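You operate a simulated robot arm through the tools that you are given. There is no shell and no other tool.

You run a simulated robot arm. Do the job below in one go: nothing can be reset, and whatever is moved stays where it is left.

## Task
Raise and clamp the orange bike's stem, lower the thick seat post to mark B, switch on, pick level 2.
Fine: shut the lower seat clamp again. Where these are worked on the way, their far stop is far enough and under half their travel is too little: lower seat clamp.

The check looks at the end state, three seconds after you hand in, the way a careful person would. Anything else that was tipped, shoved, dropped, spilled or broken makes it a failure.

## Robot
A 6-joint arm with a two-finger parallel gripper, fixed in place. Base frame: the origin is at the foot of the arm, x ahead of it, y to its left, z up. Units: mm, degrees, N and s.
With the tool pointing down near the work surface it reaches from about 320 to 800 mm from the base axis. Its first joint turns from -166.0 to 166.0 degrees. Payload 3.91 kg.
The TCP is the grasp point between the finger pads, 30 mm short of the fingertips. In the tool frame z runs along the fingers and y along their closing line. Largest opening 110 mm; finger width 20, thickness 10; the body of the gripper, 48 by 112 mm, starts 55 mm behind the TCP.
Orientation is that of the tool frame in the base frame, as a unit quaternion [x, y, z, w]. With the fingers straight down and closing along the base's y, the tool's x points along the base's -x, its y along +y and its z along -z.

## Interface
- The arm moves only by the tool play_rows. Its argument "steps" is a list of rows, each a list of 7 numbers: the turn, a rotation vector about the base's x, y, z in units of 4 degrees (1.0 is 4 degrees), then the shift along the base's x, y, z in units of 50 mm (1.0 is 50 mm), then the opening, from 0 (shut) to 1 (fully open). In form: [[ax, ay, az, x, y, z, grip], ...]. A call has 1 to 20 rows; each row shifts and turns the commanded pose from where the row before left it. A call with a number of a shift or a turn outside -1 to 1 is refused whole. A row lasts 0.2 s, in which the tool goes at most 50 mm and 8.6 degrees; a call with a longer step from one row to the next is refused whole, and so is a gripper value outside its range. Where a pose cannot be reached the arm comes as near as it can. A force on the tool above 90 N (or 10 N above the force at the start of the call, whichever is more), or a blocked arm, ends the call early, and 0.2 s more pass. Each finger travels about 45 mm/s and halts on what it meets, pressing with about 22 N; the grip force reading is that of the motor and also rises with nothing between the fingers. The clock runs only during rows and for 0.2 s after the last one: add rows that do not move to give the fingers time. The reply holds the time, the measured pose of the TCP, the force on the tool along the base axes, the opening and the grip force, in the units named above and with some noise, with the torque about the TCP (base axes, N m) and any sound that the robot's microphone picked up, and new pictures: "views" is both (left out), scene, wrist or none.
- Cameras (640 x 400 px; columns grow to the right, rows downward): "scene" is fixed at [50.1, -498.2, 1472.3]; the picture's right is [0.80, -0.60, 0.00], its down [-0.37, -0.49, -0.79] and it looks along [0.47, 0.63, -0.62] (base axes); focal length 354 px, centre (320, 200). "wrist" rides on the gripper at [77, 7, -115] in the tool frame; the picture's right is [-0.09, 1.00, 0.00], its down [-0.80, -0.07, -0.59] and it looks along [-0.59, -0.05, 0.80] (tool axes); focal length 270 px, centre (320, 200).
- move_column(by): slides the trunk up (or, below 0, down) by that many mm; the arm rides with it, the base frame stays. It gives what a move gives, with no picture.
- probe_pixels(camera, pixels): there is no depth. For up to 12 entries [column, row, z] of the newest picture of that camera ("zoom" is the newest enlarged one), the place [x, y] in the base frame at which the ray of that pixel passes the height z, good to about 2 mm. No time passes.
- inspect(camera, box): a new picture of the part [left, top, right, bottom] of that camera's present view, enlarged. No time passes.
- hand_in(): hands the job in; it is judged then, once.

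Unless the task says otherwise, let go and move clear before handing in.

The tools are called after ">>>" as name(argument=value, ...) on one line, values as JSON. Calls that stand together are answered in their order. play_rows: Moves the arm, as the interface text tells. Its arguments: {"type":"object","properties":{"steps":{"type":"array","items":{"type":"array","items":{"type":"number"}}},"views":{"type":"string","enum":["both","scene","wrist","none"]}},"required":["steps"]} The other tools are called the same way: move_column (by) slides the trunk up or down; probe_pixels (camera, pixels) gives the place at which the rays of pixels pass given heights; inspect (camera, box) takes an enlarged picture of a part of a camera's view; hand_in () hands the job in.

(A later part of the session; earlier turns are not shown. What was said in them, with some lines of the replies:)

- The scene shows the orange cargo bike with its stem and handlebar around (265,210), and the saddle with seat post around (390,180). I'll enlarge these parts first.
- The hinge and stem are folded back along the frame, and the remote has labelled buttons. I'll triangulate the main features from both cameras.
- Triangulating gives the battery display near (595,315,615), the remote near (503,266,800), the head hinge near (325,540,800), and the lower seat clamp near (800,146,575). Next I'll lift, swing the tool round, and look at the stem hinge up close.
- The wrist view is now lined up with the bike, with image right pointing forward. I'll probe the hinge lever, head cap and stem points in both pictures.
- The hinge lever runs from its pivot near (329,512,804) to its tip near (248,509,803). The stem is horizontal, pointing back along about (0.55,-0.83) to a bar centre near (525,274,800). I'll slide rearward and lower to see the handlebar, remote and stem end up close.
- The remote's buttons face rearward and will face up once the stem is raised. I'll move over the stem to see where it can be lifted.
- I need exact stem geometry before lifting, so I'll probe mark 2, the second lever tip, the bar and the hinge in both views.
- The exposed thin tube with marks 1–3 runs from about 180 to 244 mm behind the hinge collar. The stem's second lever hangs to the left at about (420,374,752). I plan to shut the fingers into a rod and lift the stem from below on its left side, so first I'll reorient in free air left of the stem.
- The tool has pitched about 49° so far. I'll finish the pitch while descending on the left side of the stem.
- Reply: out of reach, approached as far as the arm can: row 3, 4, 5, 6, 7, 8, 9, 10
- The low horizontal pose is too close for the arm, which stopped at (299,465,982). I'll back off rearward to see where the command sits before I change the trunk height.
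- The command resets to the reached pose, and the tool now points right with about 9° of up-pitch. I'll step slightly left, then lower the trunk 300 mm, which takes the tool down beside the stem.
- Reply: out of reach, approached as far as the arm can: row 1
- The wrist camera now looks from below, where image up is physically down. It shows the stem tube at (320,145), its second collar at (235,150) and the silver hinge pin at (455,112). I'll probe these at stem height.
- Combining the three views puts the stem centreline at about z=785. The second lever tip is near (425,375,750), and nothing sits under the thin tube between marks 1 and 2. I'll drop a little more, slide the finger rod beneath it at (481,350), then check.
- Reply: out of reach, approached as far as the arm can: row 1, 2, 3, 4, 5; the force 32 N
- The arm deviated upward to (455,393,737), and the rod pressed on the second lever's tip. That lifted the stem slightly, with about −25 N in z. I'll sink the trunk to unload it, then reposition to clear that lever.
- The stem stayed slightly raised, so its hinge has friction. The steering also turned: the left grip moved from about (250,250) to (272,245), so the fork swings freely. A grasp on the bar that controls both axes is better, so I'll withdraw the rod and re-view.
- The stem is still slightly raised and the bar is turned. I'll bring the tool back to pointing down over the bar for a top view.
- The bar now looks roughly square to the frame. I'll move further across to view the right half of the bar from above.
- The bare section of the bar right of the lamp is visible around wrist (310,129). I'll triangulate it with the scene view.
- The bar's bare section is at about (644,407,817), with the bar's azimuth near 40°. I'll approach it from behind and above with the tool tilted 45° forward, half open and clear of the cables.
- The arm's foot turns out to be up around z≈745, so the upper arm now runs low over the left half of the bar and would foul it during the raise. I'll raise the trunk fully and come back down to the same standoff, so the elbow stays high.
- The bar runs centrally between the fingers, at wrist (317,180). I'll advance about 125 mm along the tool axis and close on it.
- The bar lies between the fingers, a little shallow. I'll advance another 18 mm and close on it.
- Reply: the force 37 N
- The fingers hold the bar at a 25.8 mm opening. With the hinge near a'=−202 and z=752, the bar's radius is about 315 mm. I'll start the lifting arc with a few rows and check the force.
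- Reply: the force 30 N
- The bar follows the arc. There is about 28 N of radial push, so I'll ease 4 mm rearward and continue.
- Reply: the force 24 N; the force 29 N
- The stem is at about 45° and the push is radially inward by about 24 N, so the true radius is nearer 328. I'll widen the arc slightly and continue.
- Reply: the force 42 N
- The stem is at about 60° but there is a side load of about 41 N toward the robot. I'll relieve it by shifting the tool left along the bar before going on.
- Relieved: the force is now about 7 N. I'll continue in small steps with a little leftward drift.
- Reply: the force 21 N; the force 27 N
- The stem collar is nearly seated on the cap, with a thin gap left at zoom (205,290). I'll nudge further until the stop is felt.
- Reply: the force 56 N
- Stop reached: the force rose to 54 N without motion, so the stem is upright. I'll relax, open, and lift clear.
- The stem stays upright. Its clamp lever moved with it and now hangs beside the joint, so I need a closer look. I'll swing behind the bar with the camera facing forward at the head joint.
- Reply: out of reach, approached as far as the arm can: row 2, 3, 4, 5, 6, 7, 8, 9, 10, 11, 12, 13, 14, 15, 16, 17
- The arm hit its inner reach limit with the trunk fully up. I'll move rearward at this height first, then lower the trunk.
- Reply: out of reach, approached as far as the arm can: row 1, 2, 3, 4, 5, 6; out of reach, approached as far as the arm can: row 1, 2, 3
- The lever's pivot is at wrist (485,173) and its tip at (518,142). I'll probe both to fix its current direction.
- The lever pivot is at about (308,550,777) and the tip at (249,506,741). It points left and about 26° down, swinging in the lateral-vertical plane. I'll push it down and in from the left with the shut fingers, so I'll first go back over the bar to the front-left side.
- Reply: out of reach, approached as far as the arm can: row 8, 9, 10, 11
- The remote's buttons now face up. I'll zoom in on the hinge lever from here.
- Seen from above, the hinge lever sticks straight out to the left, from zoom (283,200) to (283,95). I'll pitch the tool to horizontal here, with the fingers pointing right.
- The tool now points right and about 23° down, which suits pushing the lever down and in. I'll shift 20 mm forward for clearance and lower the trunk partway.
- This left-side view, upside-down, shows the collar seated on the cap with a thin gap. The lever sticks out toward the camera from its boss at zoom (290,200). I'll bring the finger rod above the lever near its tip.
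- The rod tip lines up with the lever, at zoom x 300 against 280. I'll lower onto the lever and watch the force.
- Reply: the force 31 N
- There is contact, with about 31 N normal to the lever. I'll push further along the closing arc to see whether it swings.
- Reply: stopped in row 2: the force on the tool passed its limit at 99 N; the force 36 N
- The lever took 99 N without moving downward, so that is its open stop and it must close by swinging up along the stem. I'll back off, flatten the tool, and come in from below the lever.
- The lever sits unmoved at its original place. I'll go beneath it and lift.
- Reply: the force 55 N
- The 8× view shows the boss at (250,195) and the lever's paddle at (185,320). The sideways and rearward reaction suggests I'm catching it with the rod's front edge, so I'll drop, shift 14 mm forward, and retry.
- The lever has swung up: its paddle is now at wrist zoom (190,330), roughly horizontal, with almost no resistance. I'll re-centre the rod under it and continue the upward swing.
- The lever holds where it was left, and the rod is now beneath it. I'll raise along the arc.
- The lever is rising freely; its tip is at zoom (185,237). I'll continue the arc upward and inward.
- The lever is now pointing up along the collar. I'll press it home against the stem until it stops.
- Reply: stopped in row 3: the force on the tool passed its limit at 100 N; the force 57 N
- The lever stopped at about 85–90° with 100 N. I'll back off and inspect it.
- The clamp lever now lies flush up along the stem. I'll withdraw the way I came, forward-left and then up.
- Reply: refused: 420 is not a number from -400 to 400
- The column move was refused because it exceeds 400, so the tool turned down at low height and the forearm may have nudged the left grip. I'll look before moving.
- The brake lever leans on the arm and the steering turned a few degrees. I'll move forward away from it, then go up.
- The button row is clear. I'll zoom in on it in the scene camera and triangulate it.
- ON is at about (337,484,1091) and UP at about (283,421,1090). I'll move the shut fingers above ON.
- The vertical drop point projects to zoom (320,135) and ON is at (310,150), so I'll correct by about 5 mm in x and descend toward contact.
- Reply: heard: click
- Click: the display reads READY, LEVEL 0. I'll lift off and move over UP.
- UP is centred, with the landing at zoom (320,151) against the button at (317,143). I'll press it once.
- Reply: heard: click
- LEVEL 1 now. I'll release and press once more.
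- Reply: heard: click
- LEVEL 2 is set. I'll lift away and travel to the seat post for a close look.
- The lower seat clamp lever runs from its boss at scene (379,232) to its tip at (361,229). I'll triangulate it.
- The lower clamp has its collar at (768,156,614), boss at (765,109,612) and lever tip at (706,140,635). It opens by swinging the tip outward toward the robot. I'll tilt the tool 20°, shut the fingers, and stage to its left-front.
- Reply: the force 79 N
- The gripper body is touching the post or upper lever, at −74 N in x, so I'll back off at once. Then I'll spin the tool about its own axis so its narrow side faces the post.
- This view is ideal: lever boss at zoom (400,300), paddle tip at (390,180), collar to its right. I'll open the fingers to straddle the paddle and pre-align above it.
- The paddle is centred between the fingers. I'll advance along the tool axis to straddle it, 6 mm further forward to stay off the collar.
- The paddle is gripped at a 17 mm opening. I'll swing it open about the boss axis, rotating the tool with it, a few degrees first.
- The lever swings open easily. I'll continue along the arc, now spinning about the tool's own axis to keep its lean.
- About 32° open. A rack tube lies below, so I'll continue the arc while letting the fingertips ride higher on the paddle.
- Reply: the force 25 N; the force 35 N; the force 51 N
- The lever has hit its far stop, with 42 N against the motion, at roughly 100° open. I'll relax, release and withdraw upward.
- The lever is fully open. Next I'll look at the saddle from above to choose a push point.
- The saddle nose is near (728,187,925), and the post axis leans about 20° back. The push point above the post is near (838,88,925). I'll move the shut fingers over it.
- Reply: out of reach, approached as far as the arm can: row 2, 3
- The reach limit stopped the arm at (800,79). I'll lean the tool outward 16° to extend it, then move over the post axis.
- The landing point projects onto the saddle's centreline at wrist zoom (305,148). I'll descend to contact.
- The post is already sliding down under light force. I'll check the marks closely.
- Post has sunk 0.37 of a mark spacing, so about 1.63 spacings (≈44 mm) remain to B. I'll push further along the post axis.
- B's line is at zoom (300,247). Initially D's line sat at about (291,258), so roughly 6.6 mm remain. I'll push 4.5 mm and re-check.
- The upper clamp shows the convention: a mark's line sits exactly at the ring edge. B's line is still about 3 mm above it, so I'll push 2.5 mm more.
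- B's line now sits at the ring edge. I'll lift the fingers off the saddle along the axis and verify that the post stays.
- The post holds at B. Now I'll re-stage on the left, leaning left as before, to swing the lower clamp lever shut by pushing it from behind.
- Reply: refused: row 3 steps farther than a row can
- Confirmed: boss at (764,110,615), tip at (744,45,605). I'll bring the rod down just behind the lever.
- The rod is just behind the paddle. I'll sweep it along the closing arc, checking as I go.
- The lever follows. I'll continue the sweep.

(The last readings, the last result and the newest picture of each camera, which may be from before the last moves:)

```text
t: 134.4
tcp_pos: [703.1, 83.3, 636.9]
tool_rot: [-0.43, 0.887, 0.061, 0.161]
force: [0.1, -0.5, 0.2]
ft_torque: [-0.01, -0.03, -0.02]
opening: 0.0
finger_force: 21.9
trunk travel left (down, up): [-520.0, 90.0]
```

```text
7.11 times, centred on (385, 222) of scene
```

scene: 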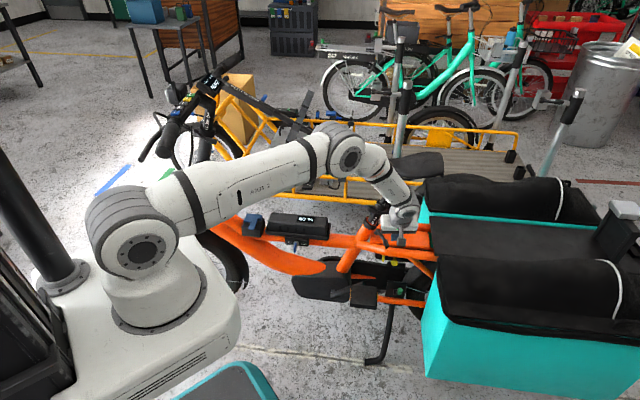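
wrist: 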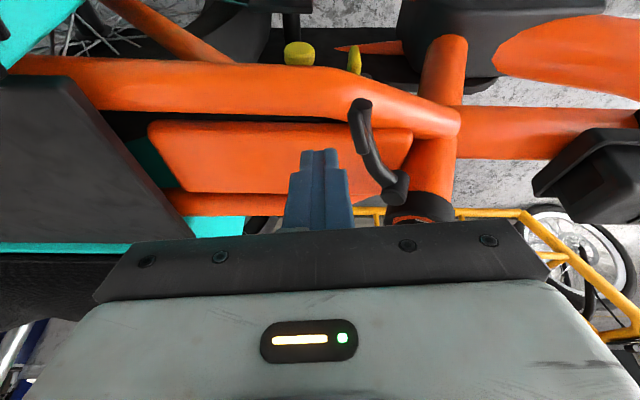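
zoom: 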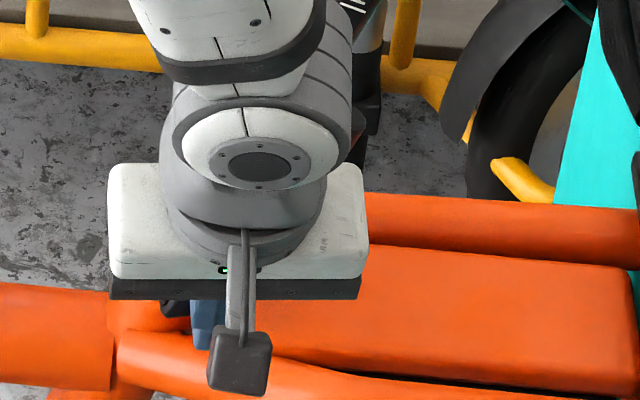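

>>> play_rows(steps=[[0, 0, 0, -0.062, 0.204, 0.05, 0], [0, 0, 0, -0.026, 0.212, 0.05, 0], [0, 0, 0, 0.006, 0.17, 0.04, 0]], views="none")

>>> inspect(camera="wrist", box=[220, 40, 420, 220])

```text
t: 135.2
tcp_pos: [699.9, 113.5, 644.3]
tool_rot: [-0.431, 0.886, 0.063, 0.161]
force: [-0.1, -0.5, 0.5]
ft_torque: [0.03, -0.01, 0.01]
opening: 0.0
finger_force: 21.4
trunk travel left (down, up): [-520.0, 90.0]
```

```text
2.22 times, centred on (320, 130) of wrist
```

zoom: 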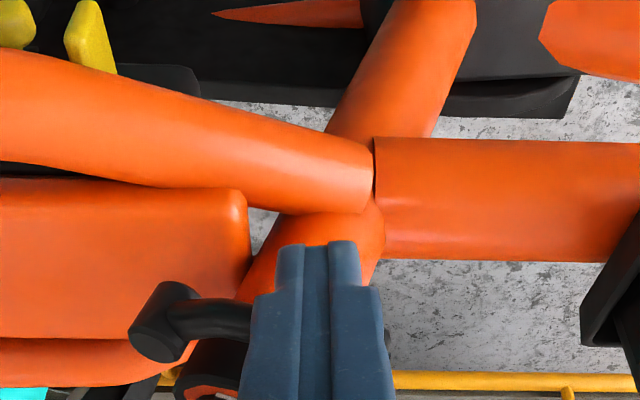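

>>> play_rows(steps=[[0, 0, 0, 0.04, 0.09, 0.02, 0], [0, 0, 0, 0.045, 0.085, 0.01, 0], [0, 0, 0, 0.045, 0.085, 0, 0]], views="none")

>>> inspect(camera="wrist", box=[220, 40, 420, 220])

```text
t: 136.0
tcp_pos: [701.5, 118.6, 646.1]
tool_rot: [-0.426, 0.888, 0.062, 0.16]
force: [-32.5, -62.2, 3.7]
ft_torque: [-0.9, -0.22, -0.68]
opening: 0.0
finger_force: 21.6
trunk travel left (down, up): [-520.0, 90.0]
```

```text
2.22 times, centred on (320, 130) of wrist
```

zoom: 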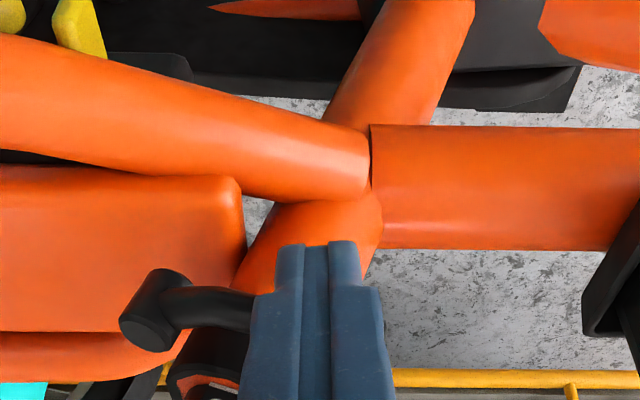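

The lever met its closed stop with 70 N, at the predicted closed position. I'll back off to the left and up, and verify.

>>> play_rows(steps=[[0, 0, 0, -0.1, -0.15, 0, 0], [0, 0, 0, -0.5, -0.6, 0.2, 0], [0, 0, 0, -0.5, -0.6, 0.6, 0], [0, 0, 0, -0.5, -0.5, 0.7, 0], [0, 0, 0, -0.3, -0.3, 0.8, 0], [0, 0, 0, -0.3, -0.3, 0.8, 0]], views="both")

>>> inspect(camera="scene", box=[340, 195, 410, 245])

>>> inspect(camera="scene", box=[360, 210, 390, 232])

>>> inspect(camera="scene", box=[140, 60, 260, 220])

>>> inspect(camera="scene", box=[180, 60, 220, 105])

```text
t: 137.4
tcp_pos: [598.4, 5.4, 801.5]
tool_rot: [-0.43, 0.887, 0.062, 0.16]
force: [0.2, 0.0, -0.9]
ft_torque: [0.01, -0.04, 0.0]
opening: 0.0
finger_force: 21.4
trunk travel left (down, up): [-520.0, 90.0]
```

scene: 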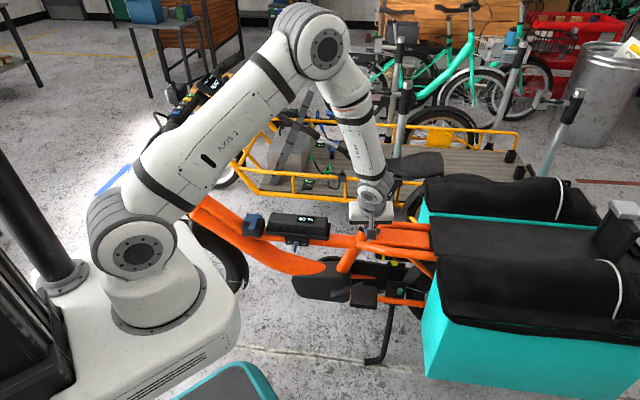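
wrist: 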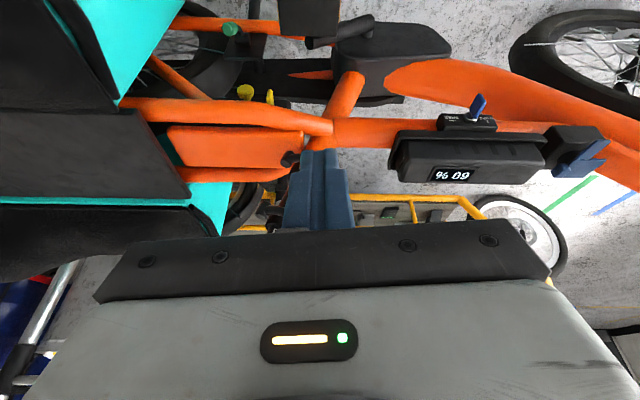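

```text
8.00 times, centred on (375, 220) of scene
```

zoom: 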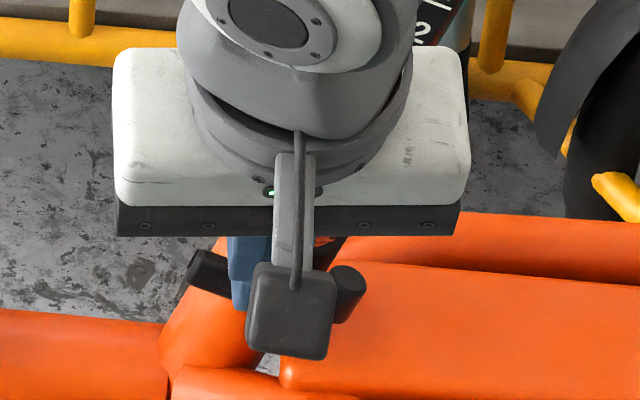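

```text
16.00 times, centred on (375, 221) of scene
```

zoom: 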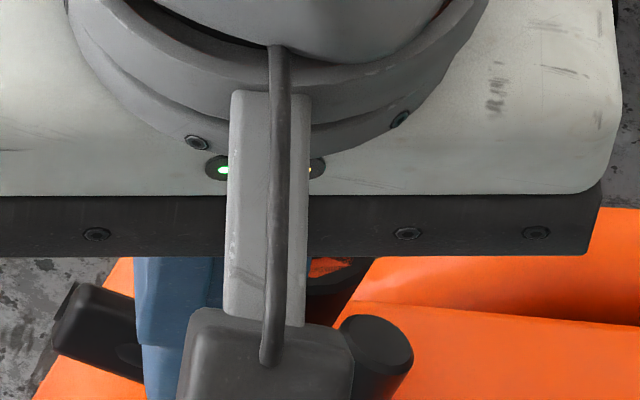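

```text
2.50 times, centred on (200, 140) of scene
```

zoom: 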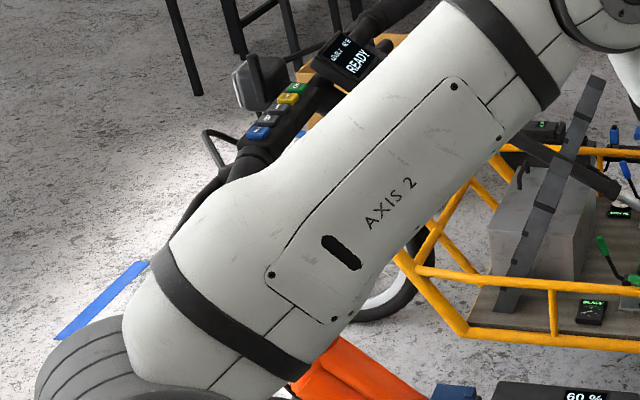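

```text
8.89 times, centred on (200, 82) of scene
```

zoom: 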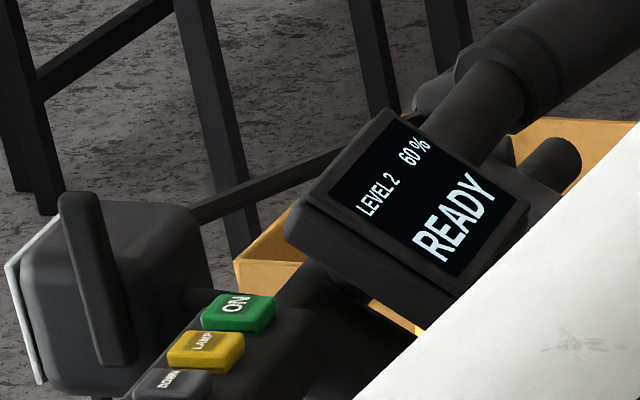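

The display still shows READY, LEVEL 2. I'll raise the arm clear to get an unobstructed look at both clamps.

>>> play_rows(steps=[[0, 0, 0, -0.3, 0, 0.8, 0], [0, 0, 0, -0.3, 0, 0.8, 0], [0, 0, 0, -0.3, 0, 0.8, 0], [0, 0, 0, -0.3, 0, 0.8, 0], [0, 0, 0, -0.3, 0, 0.8, 0], [0, 0, 0, -0.2, -0.3, 0.4, 0], [0, 0, 0, -0.2, -0.3, 0, 0], [0, 0, 0, 0, -0.3, 0, 0]], views="both")

>>> inspect(camera="scene", box=[340, 195, 410, 245])

>>> inspect(camera="scene", box=[360, 210, 390, 232])

>>> inspect(camera="scene", box=[140, 60, 260, 220])

```text
t: 139.2
tcp_pos: [502.0, -41.5, 1020.7]
tool_rot: [-0.43, 0.886, 0.062, 0.161]
force: [0.0, -0.2, -0.2]
ft_torque: [-0.03, -0.02, 0.02]
opening: 0.2
finger_force: 22.3
trunk travel left (down, up): [-520.0, 90.0]
```

scene: 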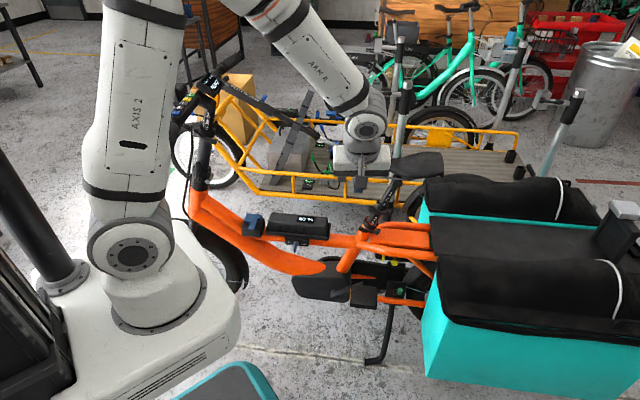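
wrist: 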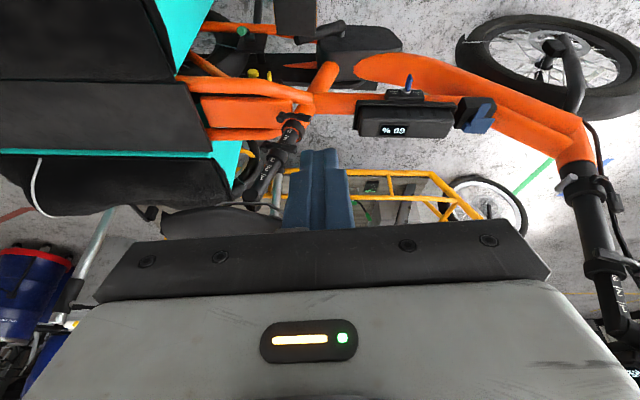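

```text
8.00 times, centred on (375, 220) of scene
```

zoom: 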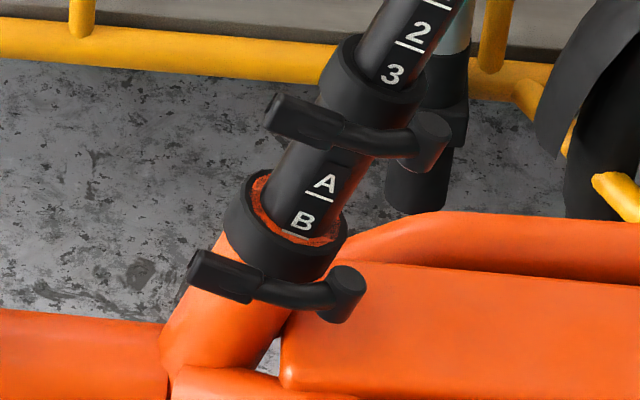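

```text
16.00 times, centred on (375, 221) of scene
```

zoom: 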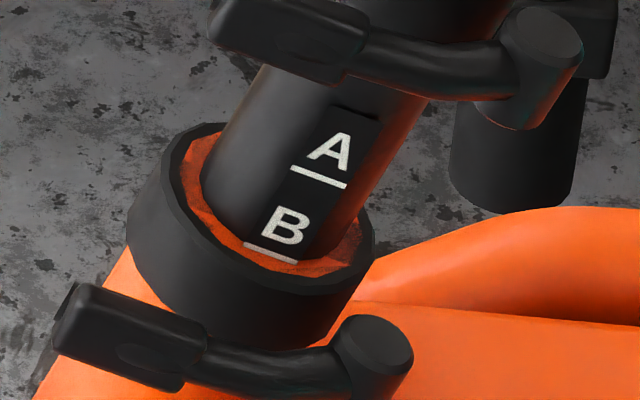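

```text
2.50 times, centred on (200, 140) of scene
```

zoom: 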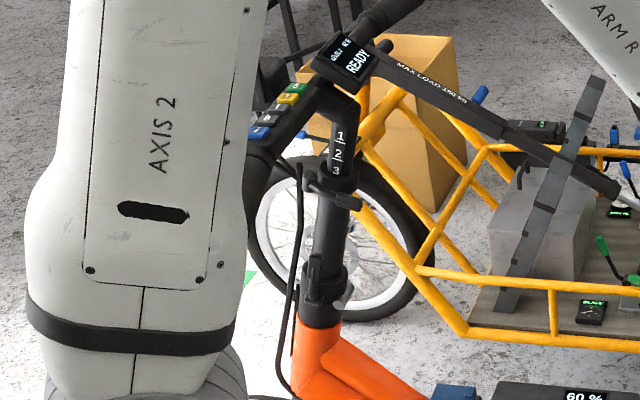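

Lower clamp is shut and B is at the edge. Final check: the stem hinge lever and the stem's own height clamp.

>>> inspect(camera="scene", box=[190, 105, 230, 135])

>>> inspect(camera="scene", box=[180, 145, 230, 195])

>>> inspect(camera="wrist", box=[540, 130, 640, 230])

```text
13.33 times, centred on (210, 120) of scene
```

zoom: 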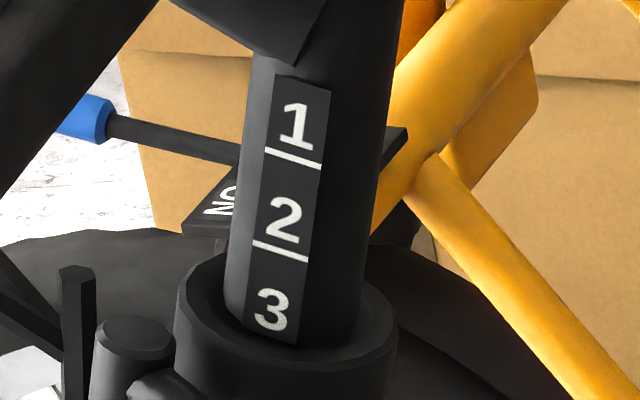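

```text
8.00 times, centred on (205, 170) of scene
```

zoom: 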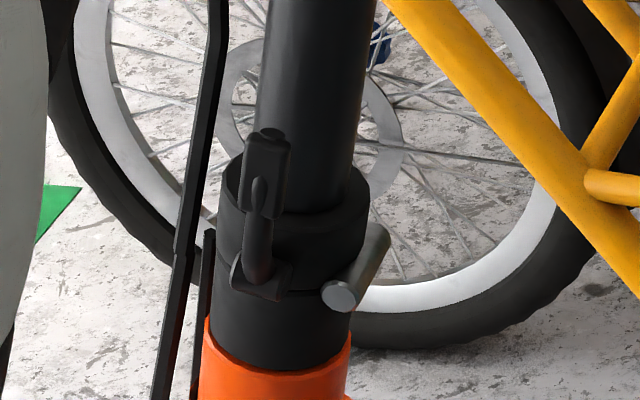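

```text
4.00 times, centred on (590, 180) of wrist
```

zoom: 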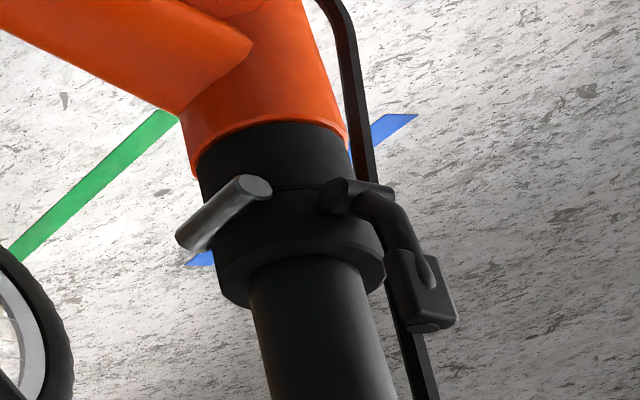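

All checks pass:
- The stem is upright and its clamp lever is home along the stem.
- The stem's own height is unchanged at mark 3.
- The display reads READY, LEVEL 2.
- The thick seat post sits at B and the lower seat clamp is shut.
- The arm is clear of the bike.

I'm handing in.

>>> hand_in()

```text
The job is handed in.
```

The job is handed in, and every requested step was done. I haven't seen the check's verdict.

| Step | End state |
|---|---|
| Stem | Raised to its stop; clamp lever swung up along the stem and pressed home against about 100 N |
| Thick seat post | Lowered so the B line sits at the collar edge |
| Lower seat clamp | Opened to its far stop, then shut again against its stop at about 70 N |
| Power | Switched on; display reads READY |
| Level | LEVEL 2 |

Some things were touched along the way that the check might notice:
- **Steering:** the fork turns freely and shifted a few degrees while I worked. By my estimate it now sits closer to straight than it started.
- **Stem height lever:** the gripper pressed on it early on. It did not swing, and the stem height still reads mark 3.
- **Seat post:** the gripper body bumped the post or the upper seat lever once, at about 74 N. The upper seat post still reads mark 3.
- **Left brake lever:** it came to rest against the robot arm once. I moved the arm away forward.

Nothing was tipped or dropped, and the arm was clear of the bike at hand-in.
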